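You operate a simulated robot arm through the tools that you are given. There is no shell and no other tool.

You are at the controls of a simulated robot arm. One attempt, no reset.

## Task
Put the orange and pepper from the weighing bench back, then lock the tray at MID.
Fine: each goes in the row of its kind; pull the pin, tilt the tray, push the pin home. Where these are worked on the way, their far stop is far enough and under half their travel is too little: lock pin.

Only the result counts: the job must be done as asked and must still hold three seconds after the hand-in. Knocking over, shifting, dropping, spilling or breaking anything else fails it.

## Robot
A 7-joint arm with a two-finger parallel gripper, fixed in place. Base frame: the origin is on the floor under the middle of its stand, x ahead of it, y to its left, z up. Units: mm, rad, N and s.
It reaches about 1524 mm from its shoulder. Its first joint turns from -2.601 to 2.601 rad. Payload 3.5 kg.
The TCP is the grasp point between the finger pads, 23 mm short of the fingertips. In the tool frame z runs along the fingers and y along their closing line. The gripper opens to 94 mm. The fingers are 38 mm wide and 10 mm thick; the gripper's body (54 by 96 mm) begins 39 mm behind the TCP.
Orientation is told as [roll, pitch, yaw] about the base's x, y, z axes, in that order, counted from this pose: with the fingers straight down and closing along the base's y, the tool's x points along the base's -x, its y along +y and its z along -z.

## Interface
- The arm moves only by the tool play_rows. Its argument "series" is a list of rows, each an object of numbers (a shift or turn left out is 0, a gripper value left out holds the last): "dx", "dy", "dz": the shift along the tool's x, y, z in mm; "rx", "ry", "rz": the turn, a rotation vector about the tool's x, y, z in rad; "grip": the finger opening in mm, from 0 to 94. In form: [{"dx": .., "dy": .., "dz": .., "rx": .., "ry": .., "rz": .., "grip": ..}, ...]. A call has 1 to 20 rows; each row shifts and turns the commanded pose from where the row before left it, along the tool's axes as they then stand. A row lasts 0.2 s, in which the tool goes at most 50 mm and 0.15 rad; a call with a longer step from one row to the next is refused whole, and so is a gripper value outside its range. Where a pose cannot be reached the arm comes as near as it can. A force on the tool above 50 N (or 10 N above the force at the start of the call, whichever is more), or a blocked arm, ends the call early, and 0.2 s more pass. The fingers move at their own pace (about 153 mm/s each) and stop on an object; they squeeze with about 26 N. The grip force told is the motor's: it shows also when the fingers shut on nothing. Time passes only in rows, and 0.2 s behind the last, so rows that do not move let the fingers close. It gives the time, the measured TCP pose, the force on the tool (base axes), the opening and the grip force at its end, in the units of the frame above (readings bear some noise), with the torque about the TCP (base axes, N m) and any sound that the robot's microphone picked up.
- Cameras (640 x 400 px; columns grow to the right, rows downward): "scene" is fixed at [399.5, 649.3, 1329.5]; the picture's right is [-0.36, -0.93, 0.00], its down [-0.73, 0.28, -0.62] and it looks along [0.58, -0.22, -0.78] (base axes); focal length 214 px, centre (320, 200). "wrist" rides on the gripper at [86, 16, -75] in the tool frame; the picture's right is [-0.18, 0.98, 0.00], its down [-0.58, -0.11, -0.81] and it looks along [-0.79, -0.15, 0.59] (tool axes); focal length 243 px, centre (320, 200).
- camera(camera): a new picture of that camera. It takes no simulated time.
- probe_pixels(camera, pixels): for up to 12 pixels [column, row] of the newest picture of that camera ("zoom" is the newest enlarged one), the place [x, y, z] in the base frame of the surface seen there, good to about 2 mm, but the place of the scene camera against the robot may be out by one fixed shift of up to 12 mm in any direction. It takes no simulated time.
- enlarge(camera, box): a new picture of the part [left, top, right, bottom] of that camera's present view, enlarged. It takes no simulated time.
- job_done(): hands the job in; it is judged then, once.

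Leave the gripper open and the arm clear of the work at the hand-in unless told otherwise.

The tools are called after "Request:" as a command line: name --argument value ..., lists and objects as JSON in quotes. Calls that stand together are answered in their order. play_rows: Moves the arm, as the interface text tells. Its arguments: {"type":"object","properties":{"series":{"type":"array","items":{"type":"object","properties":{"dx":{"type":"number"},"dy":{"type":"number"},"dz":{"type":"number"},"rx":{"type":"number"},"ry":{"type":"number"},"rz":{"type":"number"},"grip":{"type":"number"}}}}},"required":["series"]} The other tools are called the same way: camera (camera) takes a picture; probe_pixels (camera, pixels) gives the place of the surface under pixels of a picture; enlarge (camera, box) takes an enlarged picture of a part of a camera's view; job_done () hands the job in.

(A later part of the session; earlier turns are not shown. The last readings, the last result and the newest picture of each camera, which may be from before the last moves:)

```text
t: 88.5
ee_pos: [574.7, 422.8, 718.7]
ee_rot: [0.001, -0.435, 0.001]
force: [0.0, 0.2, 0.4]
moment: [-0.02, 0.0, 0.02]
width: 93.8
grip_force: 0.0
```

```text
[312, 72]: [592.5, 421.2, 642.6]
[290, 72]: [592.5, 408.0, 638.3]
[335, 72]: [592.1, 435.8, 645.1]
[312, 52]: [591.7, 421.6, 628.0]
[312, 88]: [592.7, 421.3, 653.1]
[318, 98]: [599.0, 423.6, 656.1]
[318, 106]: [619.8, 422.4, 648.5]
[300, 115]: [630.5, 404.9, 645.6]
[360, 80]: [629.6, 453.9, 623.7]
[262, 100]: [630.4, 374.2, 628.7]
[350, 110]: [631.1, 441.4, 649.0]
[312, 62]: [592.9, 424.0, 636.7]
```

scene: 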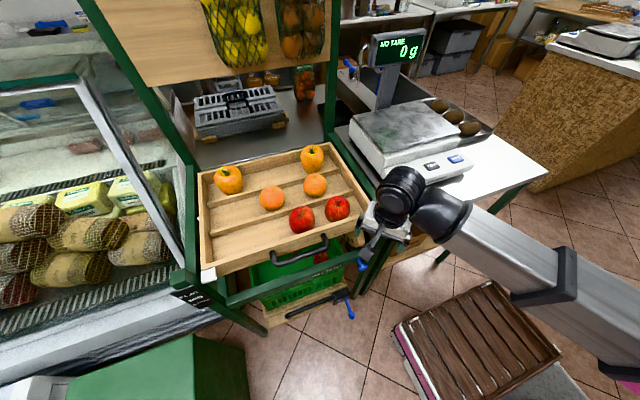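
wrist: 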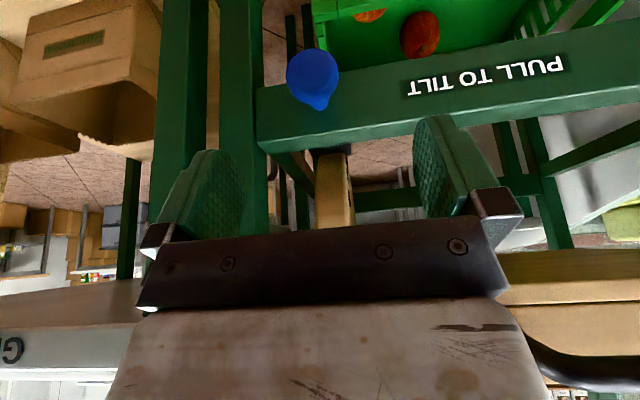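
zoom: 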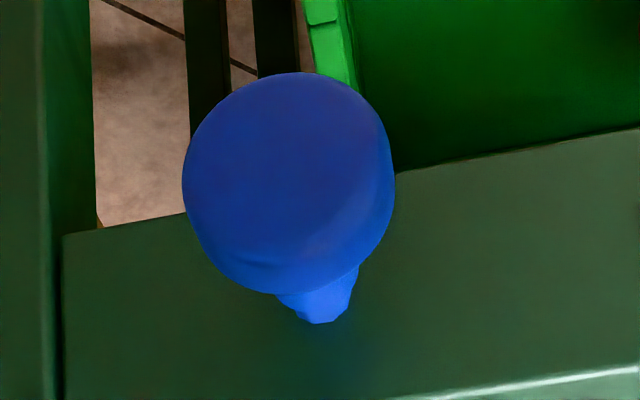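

Knob centre (592–606, 421.5, 638). I'm moving the open fingers down around it to TCP (594,422,638).

Request:
play_rows --series '[{"dx": 2, "dz": 9, "dy": -0.4}, {"dx": 4, "dz": 18, "dy": -0.4}, {"dx": 4, "dz": 20}, {"dx": 3.5, "dz": 18}, {"dx": 2, "dz": 11}, {"dx": 1.2, "dz": 5.3}, {}]'

Request:
camera --camera "wrist"

Request:
enlarge --camera "scene" --box '[320, 210, 440, 310]'

```text
t: 90.1
ee_pos: [593.4, 421.9, 639.0]
ee_rot: [-0.001, -0.436, 0.0]
force: [-0.3, 0.6, 0.1]
moment: [0.02, 0.0, 0.01]
width: 94.0
grip_force: 0.0
```

```text
taken
```

wrist: 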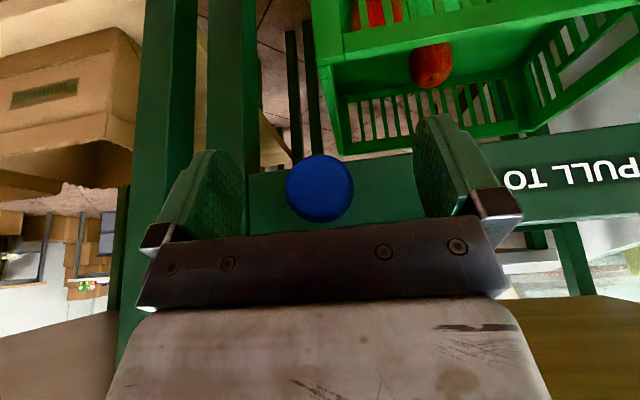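

```text
4.00 times, centred on (380, 260) of scene
```

zoom: 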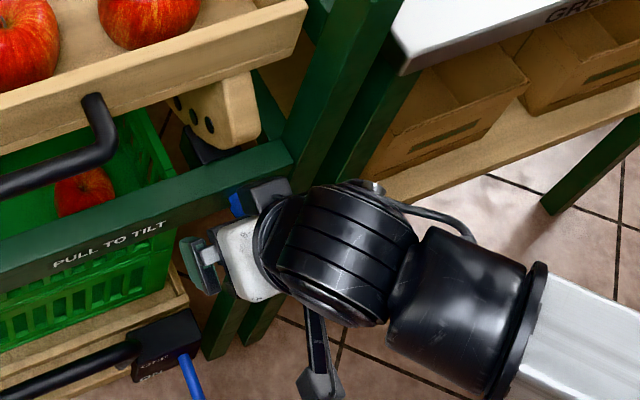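

The knob sits between the fingers. Closing on it.

Request:
play_rows --series '[{"grip": 70}, {"grip": 50}, {"grip": 42}, {"grip": 30}, {"grip": 20}, {}, {}]'

Request:
camera --camera "wrist"

```text
t: 91.7
ee_pos: [593.0, 420.7, 639.6]
ee_rot: [-0.001, -0.434, 0.0]
force: [0.2, -24.5, -4.3]
moment: [0.01, 0.0, -0.25]
width: 32.8
grip_force: 44.6
```

```text
taken
```

wrist: 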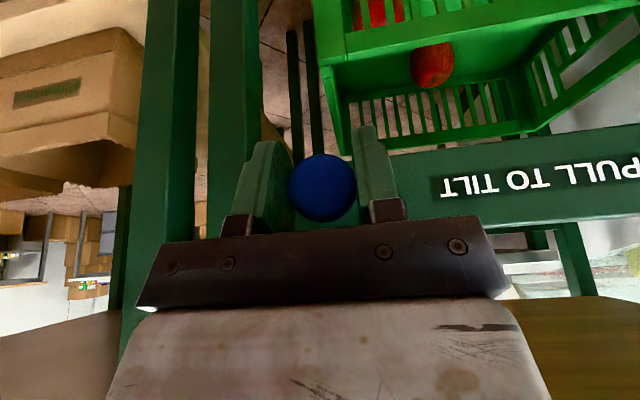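

The knob is held, but the tool is pushed sideways with 24 N in −y. I'll follow it by −1.5 mm to centre the grip.

Request:
play_rows --series '[{"dy": -1}, {"dy": -0.7}, {}]'

```text
t: 92.5
ee_pos: [594.2, 419.1, 639.8]
ee_rot: [0.0, -0.435, 0.0]
force: [-3.5, -19.4, 3.7]
moment: [0.01, 0.4, -0.2]
width: 32.6
grip_force: 45.6
```

Request:
play_rows --series '[{"dy": -1}, {}, {}]'

```text
t: 93.3
ee_pos: [594.4, 420.9, 639.9]
ee_rot: [0.002, -0.437, -0.001]
force: [-3.1, -5.8, 4.0]
moment: [0.08, -0.07, -0.03]
width: 32.8
grip_force: 44.7
```

Side force is nearly gone. Now I'm pulling the pin straight toward −x (dx 0.906, dz −0.424 per mm), first 15 mm.

Request:
play_rows --series '[{"dx": 2.7, "dz": -1.27}, {"dx": 3.6, "dz": -1.7}, {"dx": 3.6, "dz": -1.7}, {"dx": 3.6, "dz": -1.7}, {}]'

Request:
camera --camera "wrist"

Request:
enlarge --camera "scene" --box '[160, 130, 400, 310]'

```text
t: 94.5
ee_pos: [578.0, 420.2, 638.6]
ee_rot: [-0.001, -0.435, 0.003]
force: [0.2, 4.0, 0.1]
moment: [-0.01, -0.61, 0.12]
width: 32.8
grip_force: 44.7
```

```text
taken
```

wrist: 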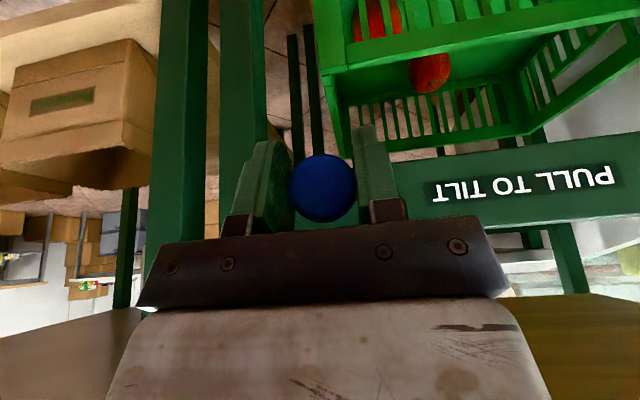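

```text
2.22 times, centred on (280, 220) of scene
```

zoom: 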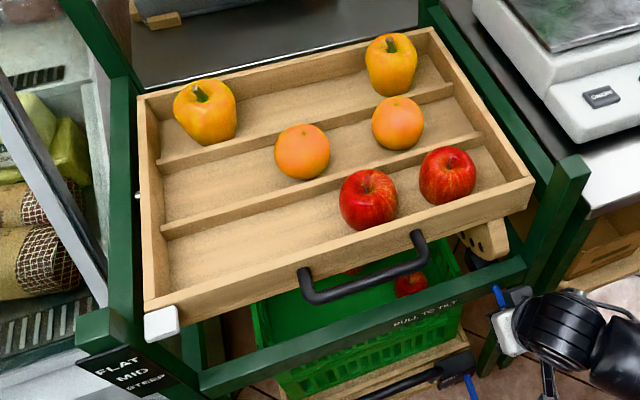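

The pin follows (about 15 mm out) and the tray hasn't moved. I'll continue pulling until the far stop.

Request:
play_rows --series '[{"dx": 2.7, "dz": -1.27}, {"dx": 3.6, "dz": -1.7}, {"dx": 3.6, "dz": -1.7}, {"dx": 3.6, "dz": -1.7}, {}]'

Request:
camera --camera "wrist"

Request:
enlarge --camera "scene" --box '[160, 130, 400, 310]'

```text
t: 95.7
ee_pos: [564.5, 420.1, 639.0]
ee_rot: [0.0, -0.433, 0.001]
force: [-1.9, 5.0, 1.1]
moment: [-0.02, 0.22, 0.01]
width: 32.9
grip_force: 45.2
```

```text
taken
```

wrist: 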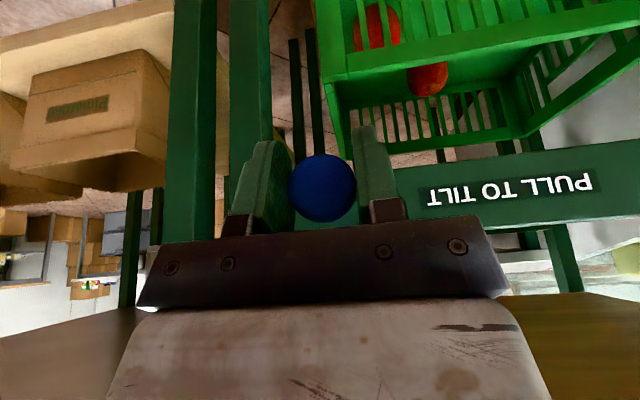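

```text
2.22 times, centred on (280, 220) of scene
```

zoom: 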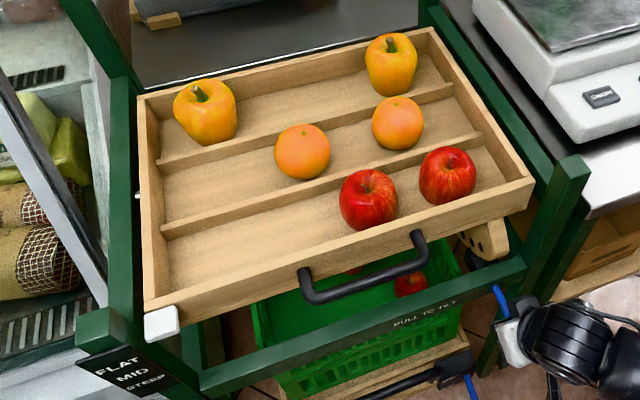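

Now ≈29 mm out with little force, and the tray is still. I'll keep pulling to find the far stop.

Request:
play_rows --series '[{"dx": 2.7, "dz": -1.27}, {"dx": 2.7, "dz": -1.27}, {"dx": 2.7, "dz": -1.27}, {"dx": 2.7, "dz": -1.27}, {}]'

Request:
camera --camera "wrist"

Request:
enlarge --camera "scene" --box '[320, 210, 440, 310]'

```text
t: 96.9
ee_pos: [551.9, 420.3, 640.1]
ee_rot: [0.0, -0.436, 0.001]
force: [30.7, -1.2, 4.9]
moment: [-0.05, -0.17, 0.0]
width: 32.3
grip_force: 45.4
```

```text
taken
```

wrist: 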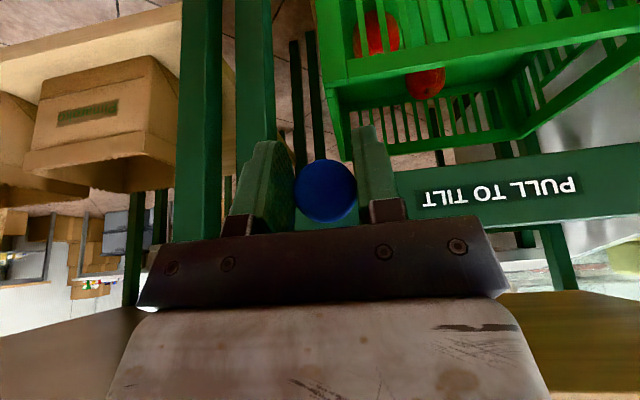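

```text
4.00 times, centred on (380, 260) of scene
```

zoom: 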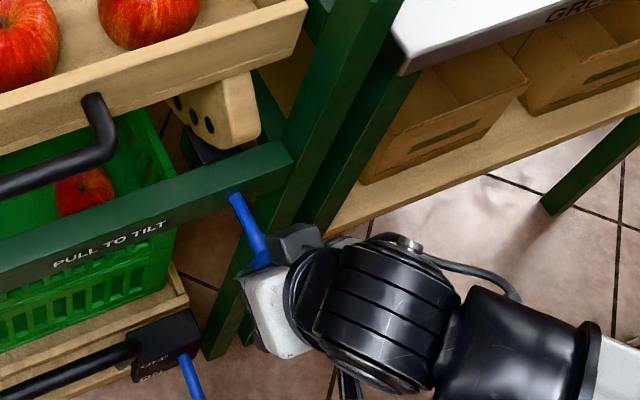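

Force jumps to 31 N at ≈40 mm, which is the far stop. I'll open the fingers and check that the pin stays out.

Request:
play_rows --series '[{"grip": 40}, {"grip": 60}, {"grip": 80}, {"grip": 94}, {}]'

Request:
camera --camera "wrist"

Request:
enlarge --camera "scene" --box '[160, 130, 400, 310]'

```text
t: 98.1
ee_pos: [550.9, 420.0, 639.2]
ee_rot: [-0.001, -0.436, -0.001]
force: [0.6, 1.3, 0.0]
moment: [0.01, 0.0, -0.01]
width: 94.1
grip_force: 0.1
```

```text
taken
```

wrist: 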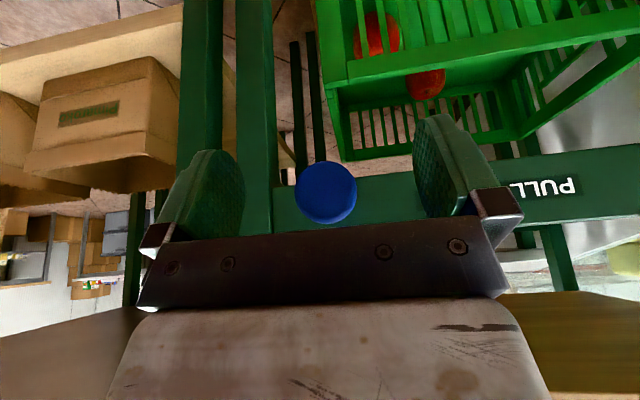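

```text
2.22 times, centred on (280, 220) of scene
```

zoom: 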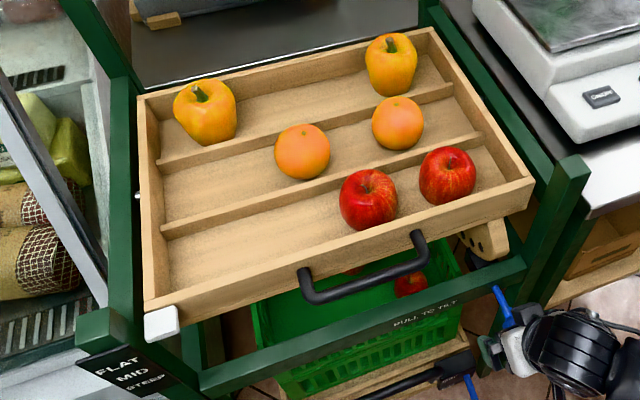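

The pin stays out and the tray stays flat. I'll probe the knob's position for the record before leaving it.

Request:
probe_pixels --camera "wrist" --pixels '[[326, 190], [326, 170], [310, 190], [345, 190], [326, 205]]'

```text
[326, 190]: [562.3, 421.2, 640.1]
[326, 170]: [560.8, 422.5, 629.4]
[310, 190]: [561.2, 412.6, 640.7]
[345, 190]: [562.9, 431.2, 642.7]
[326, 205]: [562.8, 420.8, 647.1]
```

The knob face moved from x=592 to 562: 30 mm travel, at its far stop. Now I'm raising the hand straight up away from the pin to z≈870.

Request:
play_rows --series '[{"dx": -3, "dz": -6.5}, {"dx": -8, "dz": -17}, {"dx": -11, "dz": -23.5}, {"dx": -12, "dz": -25.6}, {"dx": -12, "dz": -25.6}, {"dx": -12, "dz": -25.6}, {"dx": -12, "dz": -25.6}, {"dx": -11, "dz": -23.5}, {"dx": -9, "dz": -19}, {"dx": -5, "dz": -11}, {"dx": -2.5, "dz": -5.5}, {}]'

Request:
camera --camera "scene"

```text
t: 100.7
ee_pos: [553.7, 420.0, 869.9]
ee_rot: [0.0, -0.434, 0.0]
force: [1.1, 0.1, 1.4]
moment: [0.02, 0.0, -0.01]
width: 93.9
grip_force: 0.0
```

```text
taken
```

scene: 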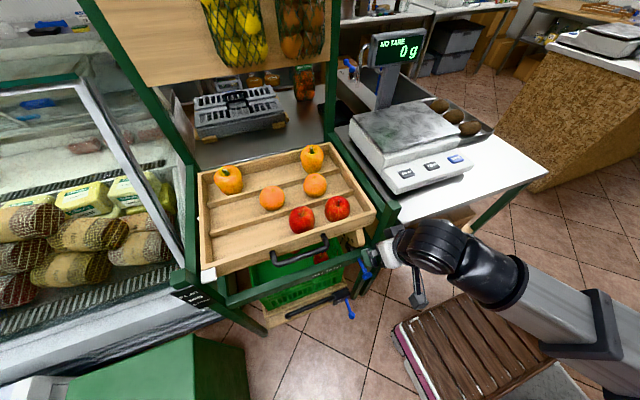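

Now I'll move to about (590,440,900) and straighten the tool to vertical.

Request:
play_rows --series '[{"dx": -10, "dy": 4, "dz": -3}, {"dx": -18, "dy": 8, "dz": -5}, {"dx": -12, "dy": 6, "dz": -3}, {"dx": -5.3, "dy": 2, "dz": -1.1}, {"ry": 0.05}, {"ry": 0.1}, {"ry": 0.12}, {"ry": 0.11}, {"ry": 0.054}, {}]'

```text
t: 102.9
ee_pos: [588.5, 441.0, 899.3]
ee_rot: [0.0, -0.002, 0.002]
force: [0.5, 0.1, -0.3]
moment: [0.04, -0.03, 0.01]
width: 94.1
grip_force: 0.1
```

Vertical now. I'll raise 40 mm and turn to yaw −90° so the fingers close along x for the handle.

Request:
play_rows --series '[{"dz": -15}, {"dz": -20}, {"dz": -8}, {"rz": 0.06}, {"rz": 0.12}, {"rz": 0.14}, {"rz": 0.14}, {"rz": 0.14}, {"rz": 0.14}, {"rz": 0.14}, {"rz": 0.14}, {"rz": 0.14}, {"rz": 0.14}, {"rz": 0.14}, {"rz": 0.09}, {"rz": 0.044}, {}]'

Request:
camera --camera "scene"

Request:
camera --camera "wrist"

```text
t: 106.5
ee_pos: [588.3, 440.6, 943.6]
ee_rot: [0.002, 0.0, -1.574]
force: [0.7, 0.2, 1.0]
moment: [-0.01, -0.01, 0.01]
width: 93.8
grip_force: 0.2
```

```text
taken
```

scene: 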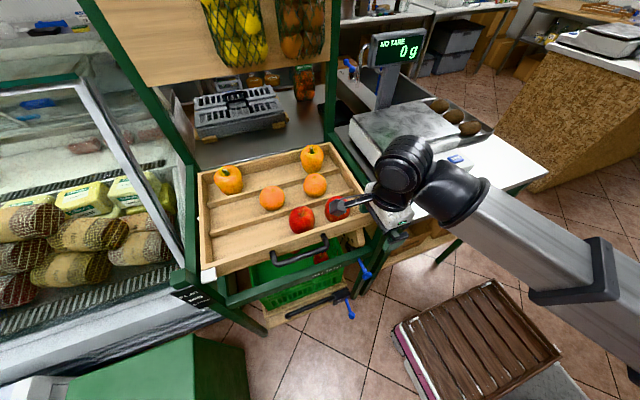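

```text
taken
```

wrist: 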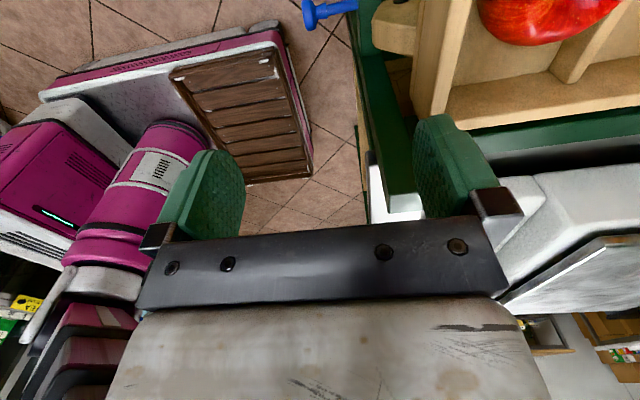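

I'm moving over the handle at about (630,640) at z≈943.

Request:
play_rows --series '[{"dx": 8, "dy": 2}, {"dx": 18, "dy": 4}, {"dx": 28, "dy": 6}, {"dx": 32, "dy": 7}, {"dx": 32, "dy": 7}, {"dx": 30, "dy": 6}, {"dx": 25, "dy": 5}, {"dx": 16, "dy": 3}, {"dx": 8, "dy": 2}, {"dx": 2}, {}]'

Request:
camera --camera "wrist"

Request:
camera --camera "scene"

```text
t: 108.9
ee_pos: [630.6, 638.9, 942.3]
ee_rot: [0.003, 0.0, -1.574]
force: [-0.4, 0.0, 0.2]
moment: [0.0, -0.02, -0.01]
width: 94.0
grip_force: 0.1
```

```text
taken
```

wrist: 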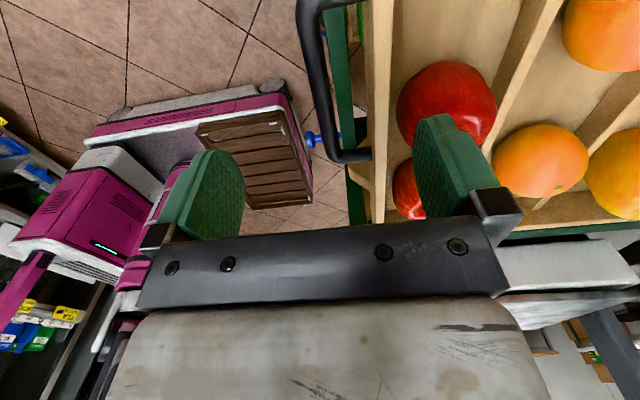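

```text
taken
```

scene: 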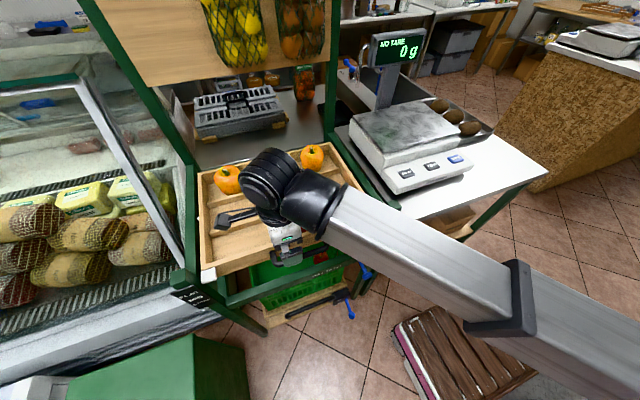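

I see the handle in the wrist view, from (310,10) to (345,150). I'll probe its axis and the tray's front wall.

Request:
probe_pixels --camera "wrist" --pixels '[[309, 20], [318, 70], [325, 110], [330, 140], [333, 152], [360, 153], [312, 70], [324, 70], [378, 60], [378, 150], [390, 60], [368, 60]]'

Request:
enlarge --camera "wrist" --box '[280, 0, 420, 170]'

```text
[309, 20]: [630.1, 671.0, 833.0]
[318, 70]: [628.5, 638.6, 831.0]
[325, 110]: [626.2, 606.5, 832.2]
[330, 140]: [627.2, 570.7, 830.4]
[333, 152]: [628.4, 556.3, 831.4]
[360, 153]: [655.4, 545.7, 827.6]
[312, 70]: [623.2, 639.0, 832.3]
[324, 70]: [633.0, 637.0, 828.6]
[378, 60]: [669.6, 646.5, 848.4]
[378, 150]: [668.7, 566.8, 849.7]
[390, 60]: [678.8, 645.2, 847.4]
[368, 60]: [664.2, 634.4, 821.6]
```

```text
2.35 times, centred on (350, 85) of wrist
```

zoom: 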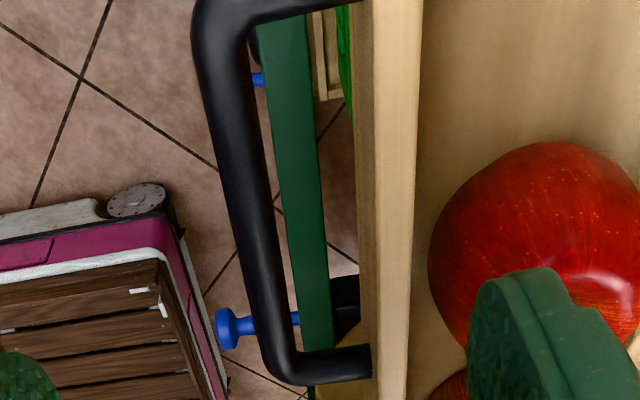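

Handle axis ≈ (627.5, y 556–665, 823), wall face x≈664. I'll narrow the fingers to 38 mm so the inner finger fits the 28 mm gap, shift to x≈627.5 and lower to z≈862 (tips just above the bar), then check.

Request:
play_rows --series '[{"dy": -1.5, "grip": 38}, {"dy": -1.5}, {"dz": 8}, {"dz": 16}, {"dz": 20}, {"dz": 18}, {"dz": 12}, {"dz": 6}, {}]'

Request:
camera --camera "wrist"

Request:
enlarge --camera "scene" --box '[200, 170, 380, 300]'

```text
t: 110.9
ee_pos: [629.0, 640.0, 863.5]
ee_rot: [0.001, 0.001, -1.576]
force: [-0.2, 0.1, 0.2]
moment: [0.04, -0.03, -0.02]
width: 38.0
grip_force: 0.1
```

```text
taken
```

wrist: 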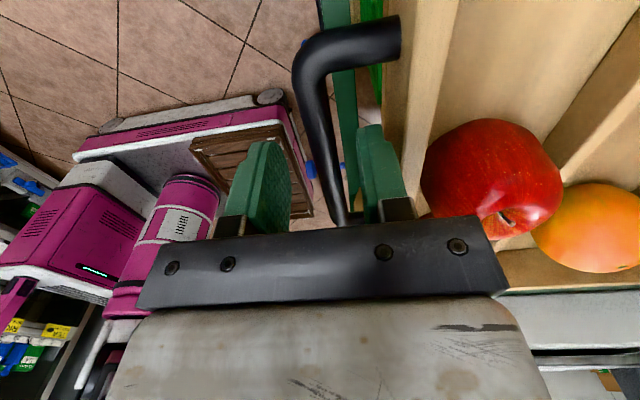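

```text
3.08 times, centred on (290, 235) of scene
```

zoom: 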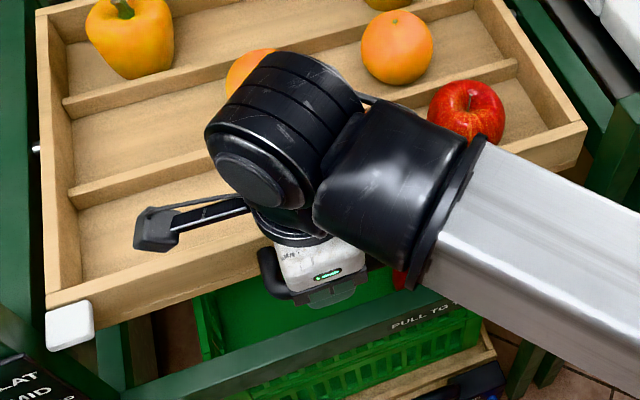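

The bar appears between the fingers. I'll probe the bar and finger tips to verify centring.

Request:
probe_pixels --camera "wrist" --pixels '[[315, 100], [325, 150], [335, 190], [340, 210], [330, 190], [342, 190], [285, 190], [365, 190], [372, 140], [262, 150], [400, 150], [415, 100]]'

```text
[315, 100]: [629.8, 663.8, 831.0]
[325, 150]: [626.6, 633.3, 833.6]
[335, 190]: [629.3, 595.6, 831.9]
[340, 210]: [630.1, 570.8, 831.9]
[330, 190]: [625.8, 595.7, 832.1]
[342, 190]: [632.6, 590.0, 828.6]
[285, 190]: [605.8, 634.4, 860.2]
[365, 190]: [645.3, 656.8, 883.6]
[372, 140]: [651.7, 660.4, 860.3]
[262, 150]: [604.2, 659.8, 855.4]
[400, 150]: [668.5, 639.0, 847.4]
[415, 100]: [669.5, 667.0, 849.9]
```

Bar axis x≈628, fingers at ≈608 and ≈647, well centred. I'm lowering 29 mm to z≈834.

Request:
play_rows --series '[{"dz": 5}, {"dz": 8}, {"dz": 8}, {"dz": 6}, {"dz": 2.5}, {}]'

Request:
camera --camera "wrist"

```text
t: 112.3
ee_pos: [628.4, 639.5, 833.2]
ee_rot: [0.002, 0.0, -1.575]
force: [0.0, -0.2, -0.4]
moment: [-0.04, 0.01, -0.03]
width: 37.9
grip_force: 0.1
```

```text
taken
```

wrist: 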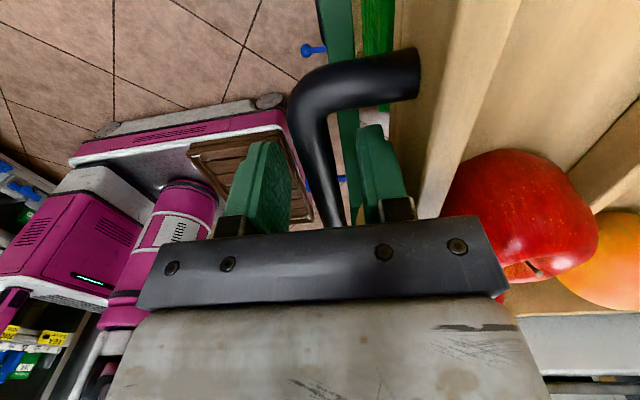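

The bar is between the fingers with no contact. Closing on it.

Request:
play_rows --series '[{"grip": 28}, {"grip": 20}, {"grip": 12}, {"grip": 6}, {}, {}]'

Request:
camera --camera "wrist"

```text
t: 113.7
ee_pos: [630.7, 638.7, 833.6]
ee_rot: [0.003, 0.0, -1.574]
force: [16.7, 1.1, 0.6]
moment: [0.1, -0.18, -1.44]
width: 15.6
grip_force: 45.1
```

```text
taken
```

wrist: 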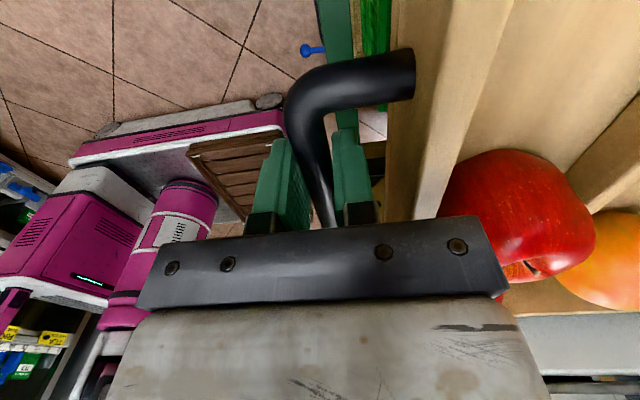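

Gripped (15.6 mm wide bar) with a 17 N side force, so I'll follow +1.5 mm in x. Then I'll try the first 2° of tray tilt: 7.3 mm down with the tool turning along (rx −0.035), in two small rows.

Request:
play_rows --series '[{"dy": 1}, {"dy": 0.6}, {}, {"dz": 3.65, "rx": -0.01745}, {"dz": 3.65, "rx": -0.01745}, {}]'

Request:
enlarge --camera "scene" --box '[165, 240, 261, 312]'

```text
t: 115.1
ee_pos: [630.1, 639.4, 826.0]
ee_rot: [0.036, 0.0, -1.573]
force: [4.9, 4.6, 2.4]
moment: [-0.04, -0.06, -1.63]
width: 15.6
grip_force: 44.4
```

```text
5.56 times, centred on (213, 276) of scene
```

zoom: 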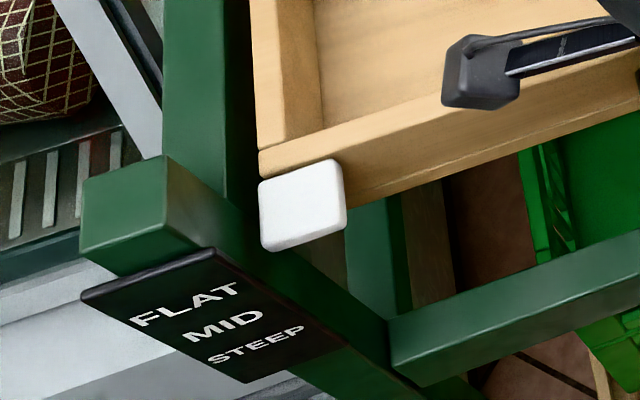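

The sign is right and the force is small. I'll probe the white pointer to see how far it moved compared with the FLAT position (raw z from about 800 to 835).

Request:
probe_pixels --camera "zoom" --pixels '[[300, 180], [300, 200], [300, 230], [270, 215], [335, 200], [190, 305], [225, 325], [255, 345], [300, 170]]'

```text
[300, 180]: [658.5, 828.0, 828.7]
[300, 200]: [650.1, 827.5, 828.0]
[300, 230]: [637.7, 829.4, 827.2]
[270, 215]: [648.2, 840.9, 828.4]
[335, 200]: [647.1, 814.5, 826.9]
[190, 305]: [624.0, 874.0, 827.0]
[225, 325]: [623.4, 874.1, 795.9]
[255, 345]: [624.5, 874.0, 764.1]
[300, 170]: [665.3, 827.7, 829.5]
```

The pointer's top went from raw z 835 to 828, about 2° as planned. I'll measure the label lines more exactly with a higher zoom, probing each word's centre.

Request:
enlarge --camera "scene" --box '[180, 280, 228, 312]'

Request:
probe_pixels --camera "zoom" --pixels '[[120, 115], [160, 100], [200, 85], [190, 165], [230, 150], [260, 138], [230, 205], [290, 180], [340, 160], [100, 60], [200, 270], [350, 120]]'

```text
12.50 times, centred on (204, 296) of scene
```

zoom: 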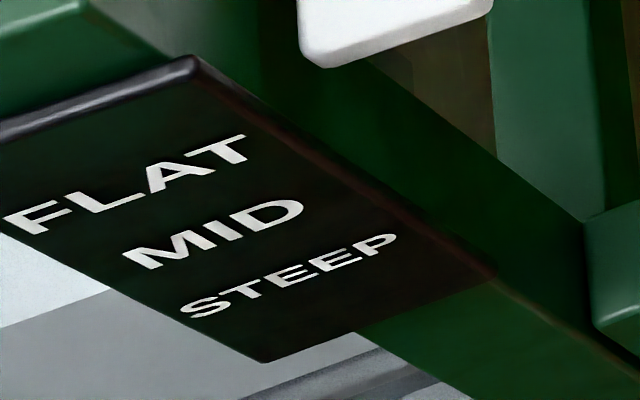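

```text
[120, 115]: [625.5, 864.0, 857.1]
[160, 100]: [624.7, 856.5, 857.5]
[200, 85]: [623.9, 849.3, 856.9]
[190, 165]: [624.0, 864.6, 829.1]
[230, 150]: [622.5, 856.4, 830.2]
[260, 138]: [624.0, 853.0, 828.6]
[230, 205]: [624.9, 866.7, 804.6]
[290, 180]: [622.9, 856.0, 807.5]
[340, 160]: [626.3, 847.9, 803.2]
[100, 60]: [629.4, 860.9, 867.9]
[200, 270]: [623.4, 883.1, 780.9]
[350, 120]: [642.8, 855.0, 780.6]
```

Request:
probe_pixels --camera "zoom" --pixels '[[170, 178], [110, 198], [215, 233], [160, 252], [275, 216], [290, 274], [205, 307], [365, 246], [135, 185], [240, 295]]'

```text
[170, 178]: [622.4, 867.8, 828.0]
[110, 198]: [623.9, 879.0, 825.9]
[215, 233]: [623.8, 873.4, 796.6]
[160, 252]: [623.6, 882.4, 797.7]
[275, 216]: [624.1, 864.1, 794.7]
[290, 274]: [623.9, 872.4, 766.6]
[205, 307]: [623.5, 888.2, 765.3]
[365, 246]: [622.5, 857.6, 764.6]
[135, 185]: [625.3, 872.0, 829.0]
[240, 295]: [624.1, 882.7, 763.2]
```

Label lines (raw z): FLAT 827.8, MID 796.3, STEEP 765, so MID is 31.4 mm below FLAT at the pointer, about 9–10°. I'll measure the hole spacing on the sector plate to fix the angle better.

Request:
camera --camera "scene"

Request:
enlarge --camera "scene" --box '[340, 222, 372, 254]'

```text
taken
```

scene: 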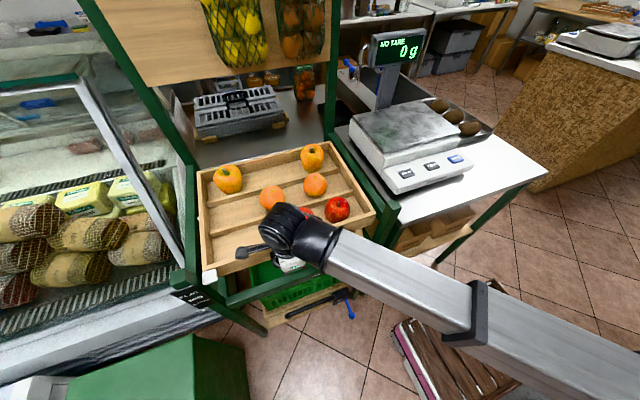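

```text
12.50 times, centred on (356, 238) of scene
```

zoom: 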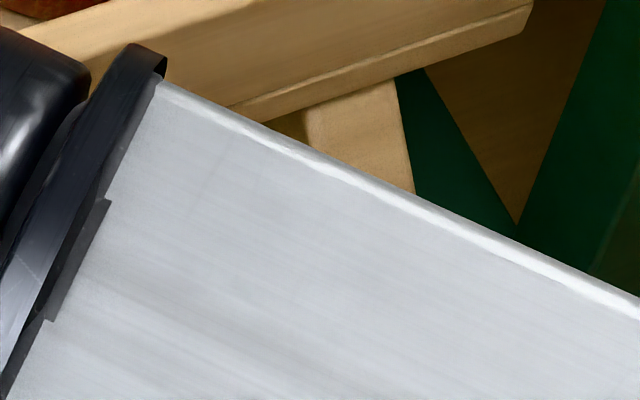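

Recomputing with rays from both cameras, the holes lie at radius ≈209 mm about 10° apart. This fits the label (31.4 mm at the pointer), so MID is 10°. I'm at about 2°, so I'll add 6° more in 1° rows, then check.

Request:
play_rows --series '[{"dz": 3.63, "rx": -0.01745}, {"dz": 3.63, "rx": -0.01745}, {"dz": 3.63, "rx": -0.01745}, {"dz": 3.63, "rx": -0.01745}, {"dz": 3.63, "rx": -0.01745}, {"dz": 3.63, "rx": -0.01745}, {}]'

Request:
enlarge --camera "scene" --box '[165, 240, 261, 312]'

Request:
camera --camera "wrist"

```text
t: 116.7
ee_pos: [631.0, 640.2, 804.0]
ee_rot: [0.141, 0.002, -1.572]
force: [-1.5, 18.1, -2.5]
moment: [0.25, 0.01, -1.69]
width: 15.5
grip_force: 45.3
```

```text
5.56 times, centred on (213, 276) of scene
```

zoom: 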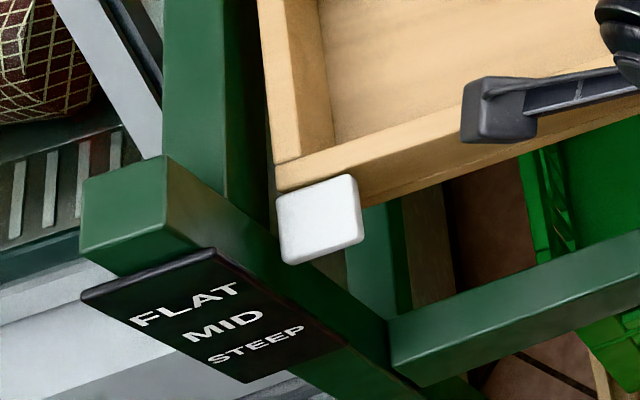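

```text
taken
```

wrist: 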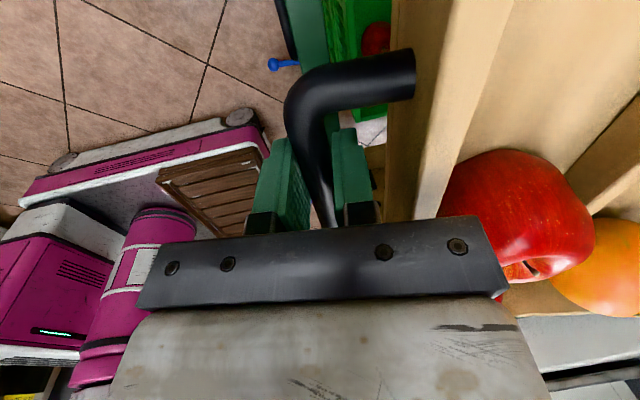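

The tool reads 8.1° and the pointer is on its way toward MID. Probing the pointer's top.

Request:
probe_pixels --camera "zoom" --pixels '[[320, 200], [320, 220], [320, 240], [300, 230], [345, 215], [320, 190], [320, 250], [290, 215]]'

```text
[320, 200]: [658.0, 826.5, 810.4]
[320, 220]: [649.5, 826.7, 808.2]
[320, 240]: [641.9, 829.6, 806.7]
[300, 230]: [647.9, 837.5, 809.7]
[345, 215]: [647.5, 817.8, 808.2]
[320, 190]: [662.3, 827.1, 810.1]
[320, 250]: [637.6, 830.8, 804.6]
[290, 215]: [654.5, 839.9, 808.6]
```

8.0° confirmed by the pointer (raw z 808.3 against a predicted 808.4). I'll add the last 2°, easing the small sideways force.

Request:
play_rows --series '[{"dz": 3.63, "rx": -0.01745, "dx": 0.4}, {"dz": 3.63, "rx": -0.01745, "dx": 0.4}, {}, {}]'

Request:
enlarge --camera "scene" --box '[165, 240, 261, 312]'

Request:
probe_pixels --camera "zoom" --pixels '[[322, 200], [322, 220], [322, 240], [300, 230], [345, 215], [322, 205], [322, 250], [290, 220]]'

```text
t: 117.7
ee_pos: [632.1, 639.2, 797.4]
ee_rot: [0.174, -0.001, -1.573]
force: [-9.4, 14.3, -2.3]
moment: [1.4, -0.04, -1.43]
width: 16.0
grip_force: 44.8
```

```text
5.56 times, centred on (213, 276) of scene
```

zoom: 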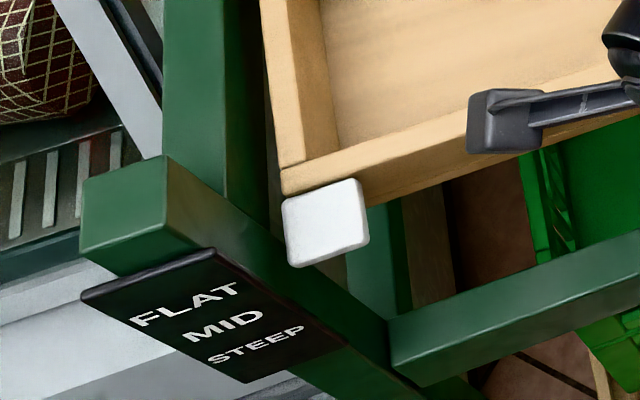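

```text
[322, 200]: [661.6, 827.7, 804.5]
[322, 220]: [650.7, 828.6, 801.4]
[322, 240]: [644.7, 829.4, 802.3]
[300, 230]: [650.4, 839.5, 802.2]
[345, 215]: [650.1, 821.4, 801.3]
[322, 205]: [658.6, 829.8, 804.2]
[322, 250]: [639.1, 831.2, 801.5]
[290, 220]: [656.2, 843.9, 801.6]
```

The pointer is at 10° (raw z ≈801.7, tool 0.174 rad). I'll let go of the handle slowly by opening to 36 mm only, then check that the tray stays.

Request:
play_rows --series '[{"grip": 20}, {"grip": 28}, {"grip": 36}, {}, {}]'

Request:
camera --camera "wrist"

Request:
enlarge --camera "scene" --box '[165, 240, 261, 312]'

Request:
probe_pixels --camera "zoom" --pixels '[[322, 200], [322, 220], [322, 240], [300, 230], [345, 215], [322, 205], [322, 250], [290, 220]]'

```text
t: 118.9
ee_pos: [632.0, 638.8, 797.1]
ee_rot: [0.176, -0.001, -1.572]
force: [0.1, -0.3, -0.2]
moment: [-0.01, -0.01, -0.04]
width: 36.0
grip_force: 0.1
```

```text
taken
```

wrist: 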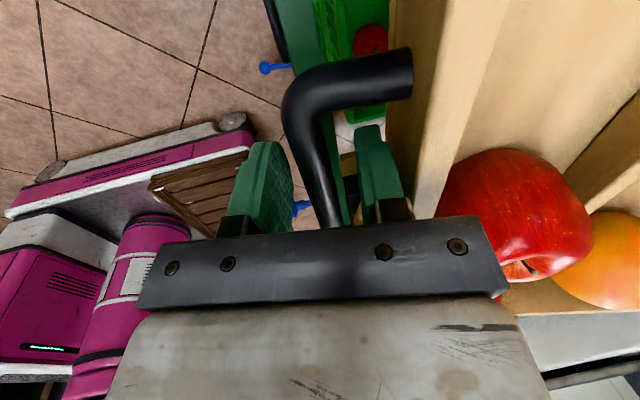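

```text
5.56 times, centred on (213, 276) of scene
```

zoom: 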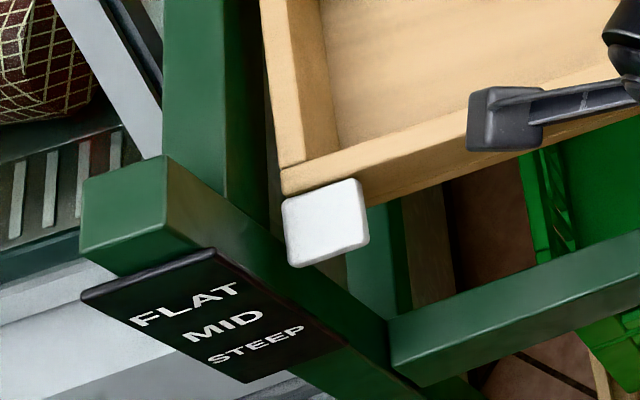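

```text
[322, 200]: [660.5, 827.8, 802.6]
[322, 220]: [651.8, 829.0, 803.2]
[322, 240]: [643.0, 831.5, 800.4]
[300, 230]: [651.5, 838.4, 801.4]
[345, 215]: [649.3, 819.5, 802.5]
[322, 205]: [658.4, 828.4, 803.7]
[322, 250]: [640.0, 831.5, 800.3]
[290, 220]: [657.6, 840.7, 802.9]
```

The tray stays at 10° by itself. I'm withdrawing the fingers along their own axis, away from the handle.

Request:
play_rows --series '[{"dz": -4}, {"dz": -8}, {"dz": -12}, {"dz": -16}, {"dz": -20}, {"dz": -25}, {"dz": -25}, {"dz": -20}, {"dz": -10}, {}]'

Request:
camera --camera "scene"

Request:
camera --camera "wrist"

```text
t: 121.1
ee_pos: [607.6, 638.9, 934.7]
ee_rot: [0.177, 0.001, -1.573]
force: [0.6, 0.0, 0.3]
moment: [-0.01, 0.0, 0.01]
width: 36.0
grip_force: 0.1
```

```text
taken
```

scene: 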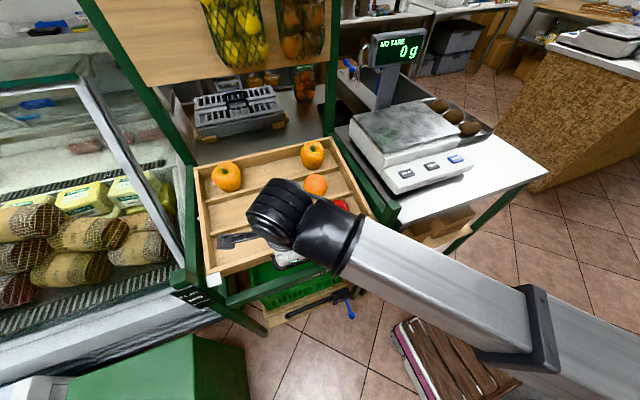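

```text
taken
```

wrist: 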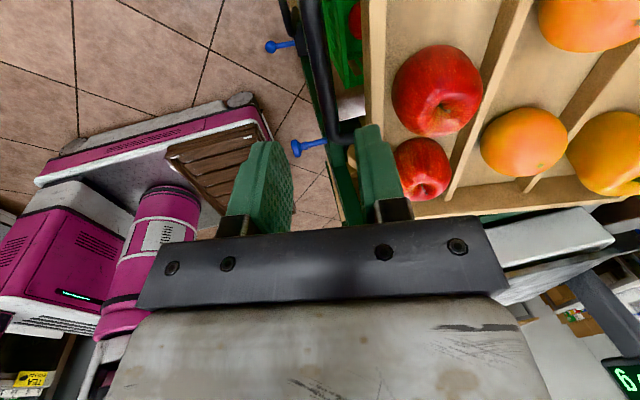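

Everything is clear and the fruit is in place. I'm straightening the tool and moving back in front of the pin: first to (588,441), z≈940.

Request:
play_rows --series '[{"rx": 0.06}, {"rx": 0.08}, {"rx": 0.036}, {"dx": -8, "dy": -1}, {"dx": -18, "dy": -2}, {"dx": -28, "dy": -3}, {"dx": -32, "dy": -3}, {"dx": -32, "dy": -3}, {"dx": -30, "dy": -3}, {"dx": -25, "dy": -2}, {"dx": -15, "dy": -2}, {"dx": -8}, {"dx": -2}, {}]'

Request:
camera --camera "scene"

```text
t: 124.1
ee_pos: [586.9, 441.1, 934.5]
ee_rot: [0.002, 0.0, -1.575]
force: [0.7, 0.4, 0.6]
moment: [-0.02, -0.02, 0.0]
width: 36.2
grip_force: 0.1
```

```text
taken
```

scene: 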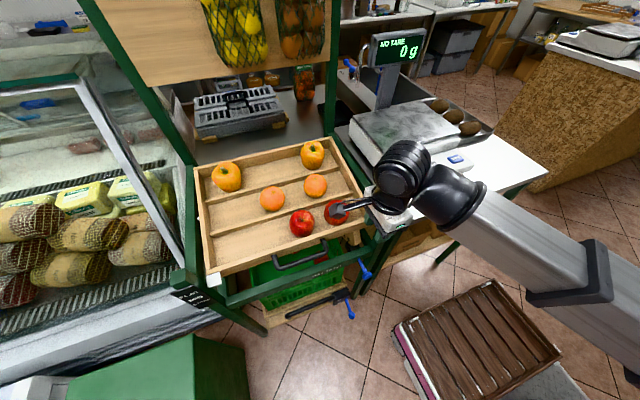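

I'll check the sector plate now: the middle hole should sit where the first hole was, at about scene (344,236).

Request:
enlarge --camera "scene" --box '[340, 222, 372, 254]'

Request:
enlarge --camera "scene" --box '[160, 120, 400, 320]'

```text
12.50 times, centred on (356, 238) of scene
```

zoom: 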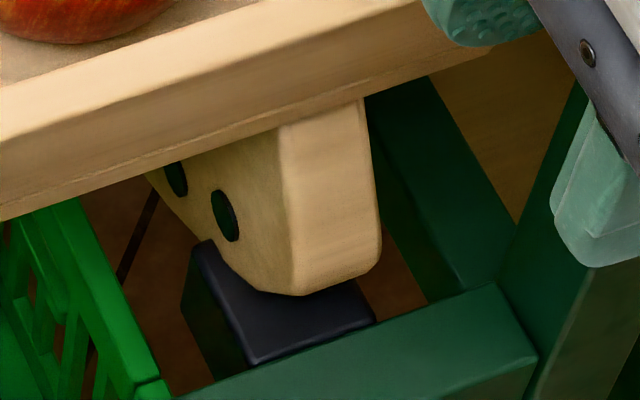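

```text
2.00 times, centred on (280, 220) of scene
```

zoom: 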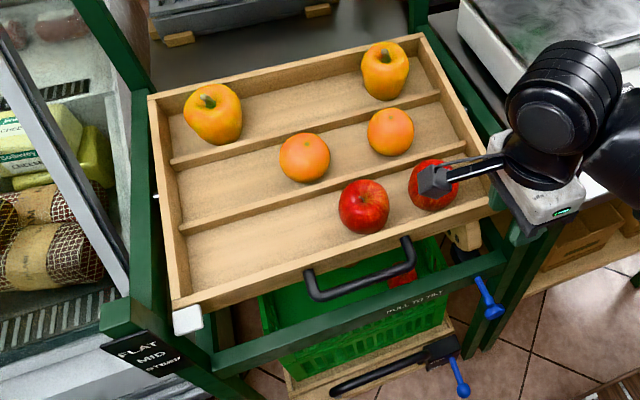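

The holes have shifted by exactly one spacing (now at (176,178) and (224,215), earlier (173,172) and (225,215)). So the tray is at MID. Next I'll turn the tool to yaw 0, open the gripper and lower to z≈900.

Request:
play_rows --series '[{"rz": -0.06, "grip": 60}, {"rz": -0.12, "grip": 94}, {"rz": -0.14}, {"rz": -0.14}, {"rz": -0.14}, {"rz": -0.14}, {"rz": -0.14}, {"rz": -0.14}, {"rz": -0.14}, {"rz": -0.14}, {"rz": -0.14}, {"rz": -0.09}, {"rz": -0.045}, {"dz": 15}, {"dz": 15}, {"dz": 5}, {}]'

```text
t: 127.7
ee_pos: [588.6, 440.6, 899.0]
ee_rot: [0.0, -0.001, 0.002]
force: [0.0, 0.4, -0.4]
moment: [0.0, -0.01, 0.02]
width: 94.0
grip_force: 0.1
```

Now tilting forward 25° again and moving down to about (545,421,720) in front of the pulled-out knob.

Request:
play_rows --series '[{"ry": -0.05}, {"ry": -0.1}, {"ry": -0.12}, {"ry": -0.11}, {"ry": -0.056}, {"dx": 5, "dz": 6, "dy": -1}, {"dx": 11, "dz": 14, "dy": -2}, {"dx": 16, "dz": 20, "dy": -3}, {"dx": 18, "dz": 23, "dy": -3}, {"dx": 18, "dz": 23, "dy": -3}, {"dx": 18, "dz": 23, "dy": -3}, {"dx": 14, "dz": 18, "dy": -2.6}, {"dx": 10, "dz": 12, "dy": -2}, {"dx": 4.9, "dz": 5}, {}]'

Request:
camera --camera "wrist"

Request:
camera --camera "scene"

```text
t: 130.9
ee_pos: [543.9, 422.1, 720.8]
ee_rot: [0.001, -0.437, 0.001]
force: [0.0, -0.4, 0.3]
moment: [0.02, 0.03, 0.01]
width: 94.2
grip_force: 0.1
```

```text
taken
```

wrist: 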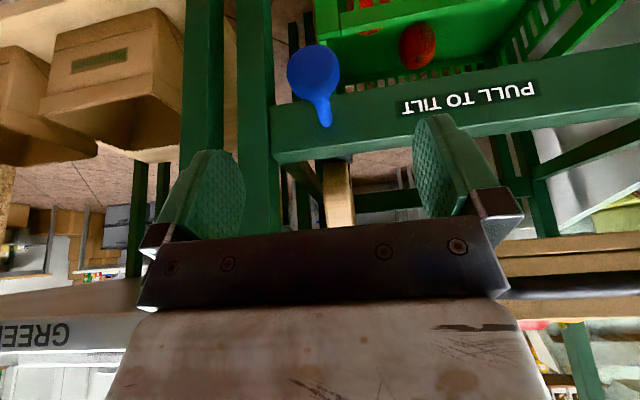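

```text
taken
```

scene: 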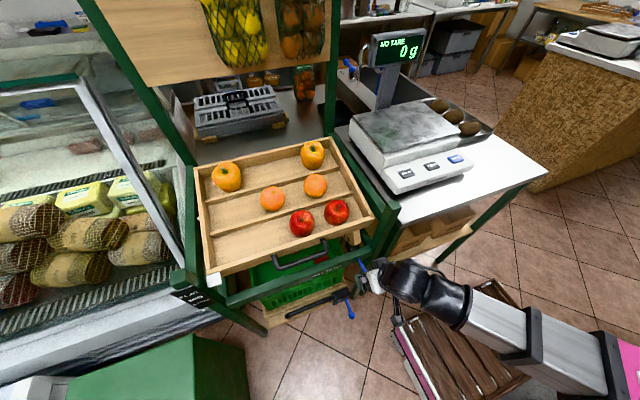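

The knob is at (312,72), same relative view as before. I'm moving the open fingers down around it to TCP ≈ (564,420.5,639).

Request:
play_rows --series '[{"dx": 2, "dz": 9, "dy": -0.6}, {"dx": 4, "dz": 18, "dy": -0.7}, {"dx": 4, "dz": 20}, {"dx": 3.5, "dz": 18}, {"dx": 2, "dz": 12}, {"dx": 1.2, "dz": 5.8}, {}]'

Request:
camera --camera "wrist"

Request:
probe_pixels --camera "wrist" --pixels '[[320, 185], [320, 170], [305, 185], [335, 185], [320, 200]]'

```text
t: 132.5
ee_pos: [565.7, 421.4, 638.2]
ee_rot: [0.0, -0.437, 0.002]
force: [0.0, 0.6, 0.0]
moment: [0.03, -0.01, 0.0]
width: 94.0
grip_force: 0.0
```

```text
taken
```

wrist: 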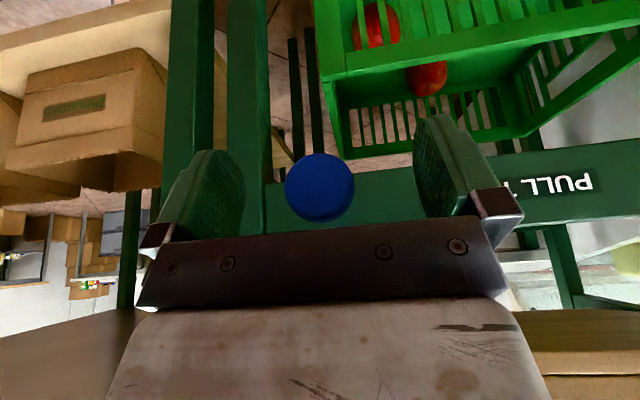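

```text
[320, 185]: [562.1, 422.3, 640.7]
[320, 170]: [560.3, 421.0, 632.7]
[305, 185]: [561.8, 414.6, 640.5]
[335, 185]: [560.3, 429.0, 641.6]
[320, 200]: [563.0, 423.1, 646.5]
```

The knob face is at x≈561.5, slightly toward −y. I'll shift −2 mm in y and close.

Request:
play_rows --series '[{"dy": -2.2}, {"grip": 70}, {"grip": 50}, {"grip": 40}, {"grip": 30}, {"grip": 20}, {}, {}]'

```text
t: 134.3
ee_pos: [564.8, 419.8, 639.2]
ee_rot: [0.001, -0.437, 0.002]
force: [-0.2, 22.5, 2.2]
moment: [0.0, 0.01, 0.24]
width: 32.4
grip_force: 45.3
```

Now the side force is +22 N, so I shifted slightly too far. Easing back +0.8 mm.

Request:
play_rows --series '[{"dy": 0.8}, {}, {}]'

```text
t: 135.1
ee_pos: [565.3, 420.4, 638.7]
ee_rot: [0.001, -0.437, 0.002]
force: [-0.9, 21.1, -1.8]
moment: [-0.06, -0.15, 0.18]
width: 32.3
grip_force: 44.6
```

Request:
play_rows --series '[{"dy": 0.8}, {}, {}]'

```text
t: 135.9
ee_pos: [563.6, 420.9, 637.8]
ee_rot: [-0.003, -0.436, 0.001]
force: [1.5, 13.9, -4.8]
moment: [-0.06, -0.01, 0.12]
width: 32.4
grip_force: 45.4
```

Good enough. Now pushing the pin toward +x (dx −0.906, dz +0.424 per mm), 16 mm first.

Request:
play_rows --series '[{"dx": -2.7, "dz": 1.27, "dy": 0.3}, {"dx": -3.6, "dz": 1.7}, {"dx": -3.6, "dz": 1.7}, {"dx": -3.6, "dz": 1.7}, {}]'

Request:
camera --camera "wrist"

Request:
enlarge --camera "scene" --box '[160, 120, 400, 320]'

```text
t: 137.1
ee_pos: [579.6, 419.7, 639.6]
ee_rot: [0.0, -0.434, 0.002]
force: [0.0, 5.4, -11.2]
moment: [-0.06, 0.64, 0.01]
width: 32.4
grip_force: 44.8
```

```text
taken
```

wrist: 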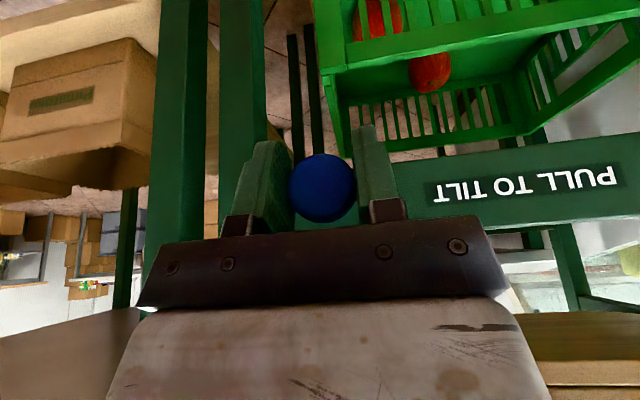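

```text
2.00 times, centred on (280, 220) of scene
```

zoom: 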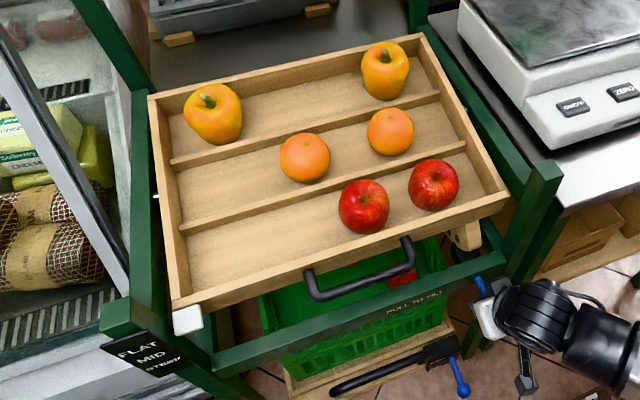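

The pin slides in without resistance so far (≈15 mm). I'll push the remaining ≈15 mm in 3 mm rows.

Request:
play_rows --series '[{"dx": -2.7, "dz": 1.27}, {"dx": -2.7, "dz": 1.27}, {"dx": -2.7, "dz": 1.27}, {"dx": -2.7, "dz": 1.27}, {}]'

Request:
camera --camera "wrist"

```text
t: 138.3
ee_pos: [592.1, 420.4, 638.7]
ee_rot: [0.0, -0.436, 0.003]
force: [2.2, 1.7, -1.9]
moment: [0.03, 0.29, -0.03]
width: 32.5
grip_force: 45.0
```

```text
taken
```

wrist: 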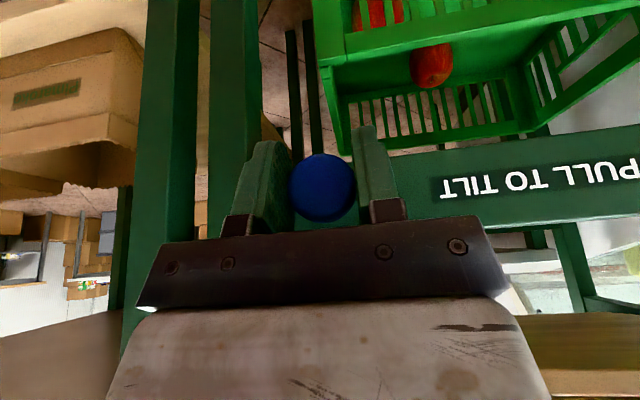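

At x≈592 with no resistance, about 2–3 mm left. I'll keep pushing until the home stop is felt.

Request:
play_rows --series '[{"dx": -1.36, "dz": 0.64}, {"dx": -1.36, "dz": 0.64}, {"dx": -1.36, "dz": 0.64}, {}]'

```text
t: 139.3
ee_pos: [594.9, 420.4, 637.9]
ee_rot: [-0.001, -0.435, 0.001]
force: [-6.2, -10.6, -3.4]
moment: [-0.05, -0.41, -0.06]
width: 32.4
grip_force: 45.0
```

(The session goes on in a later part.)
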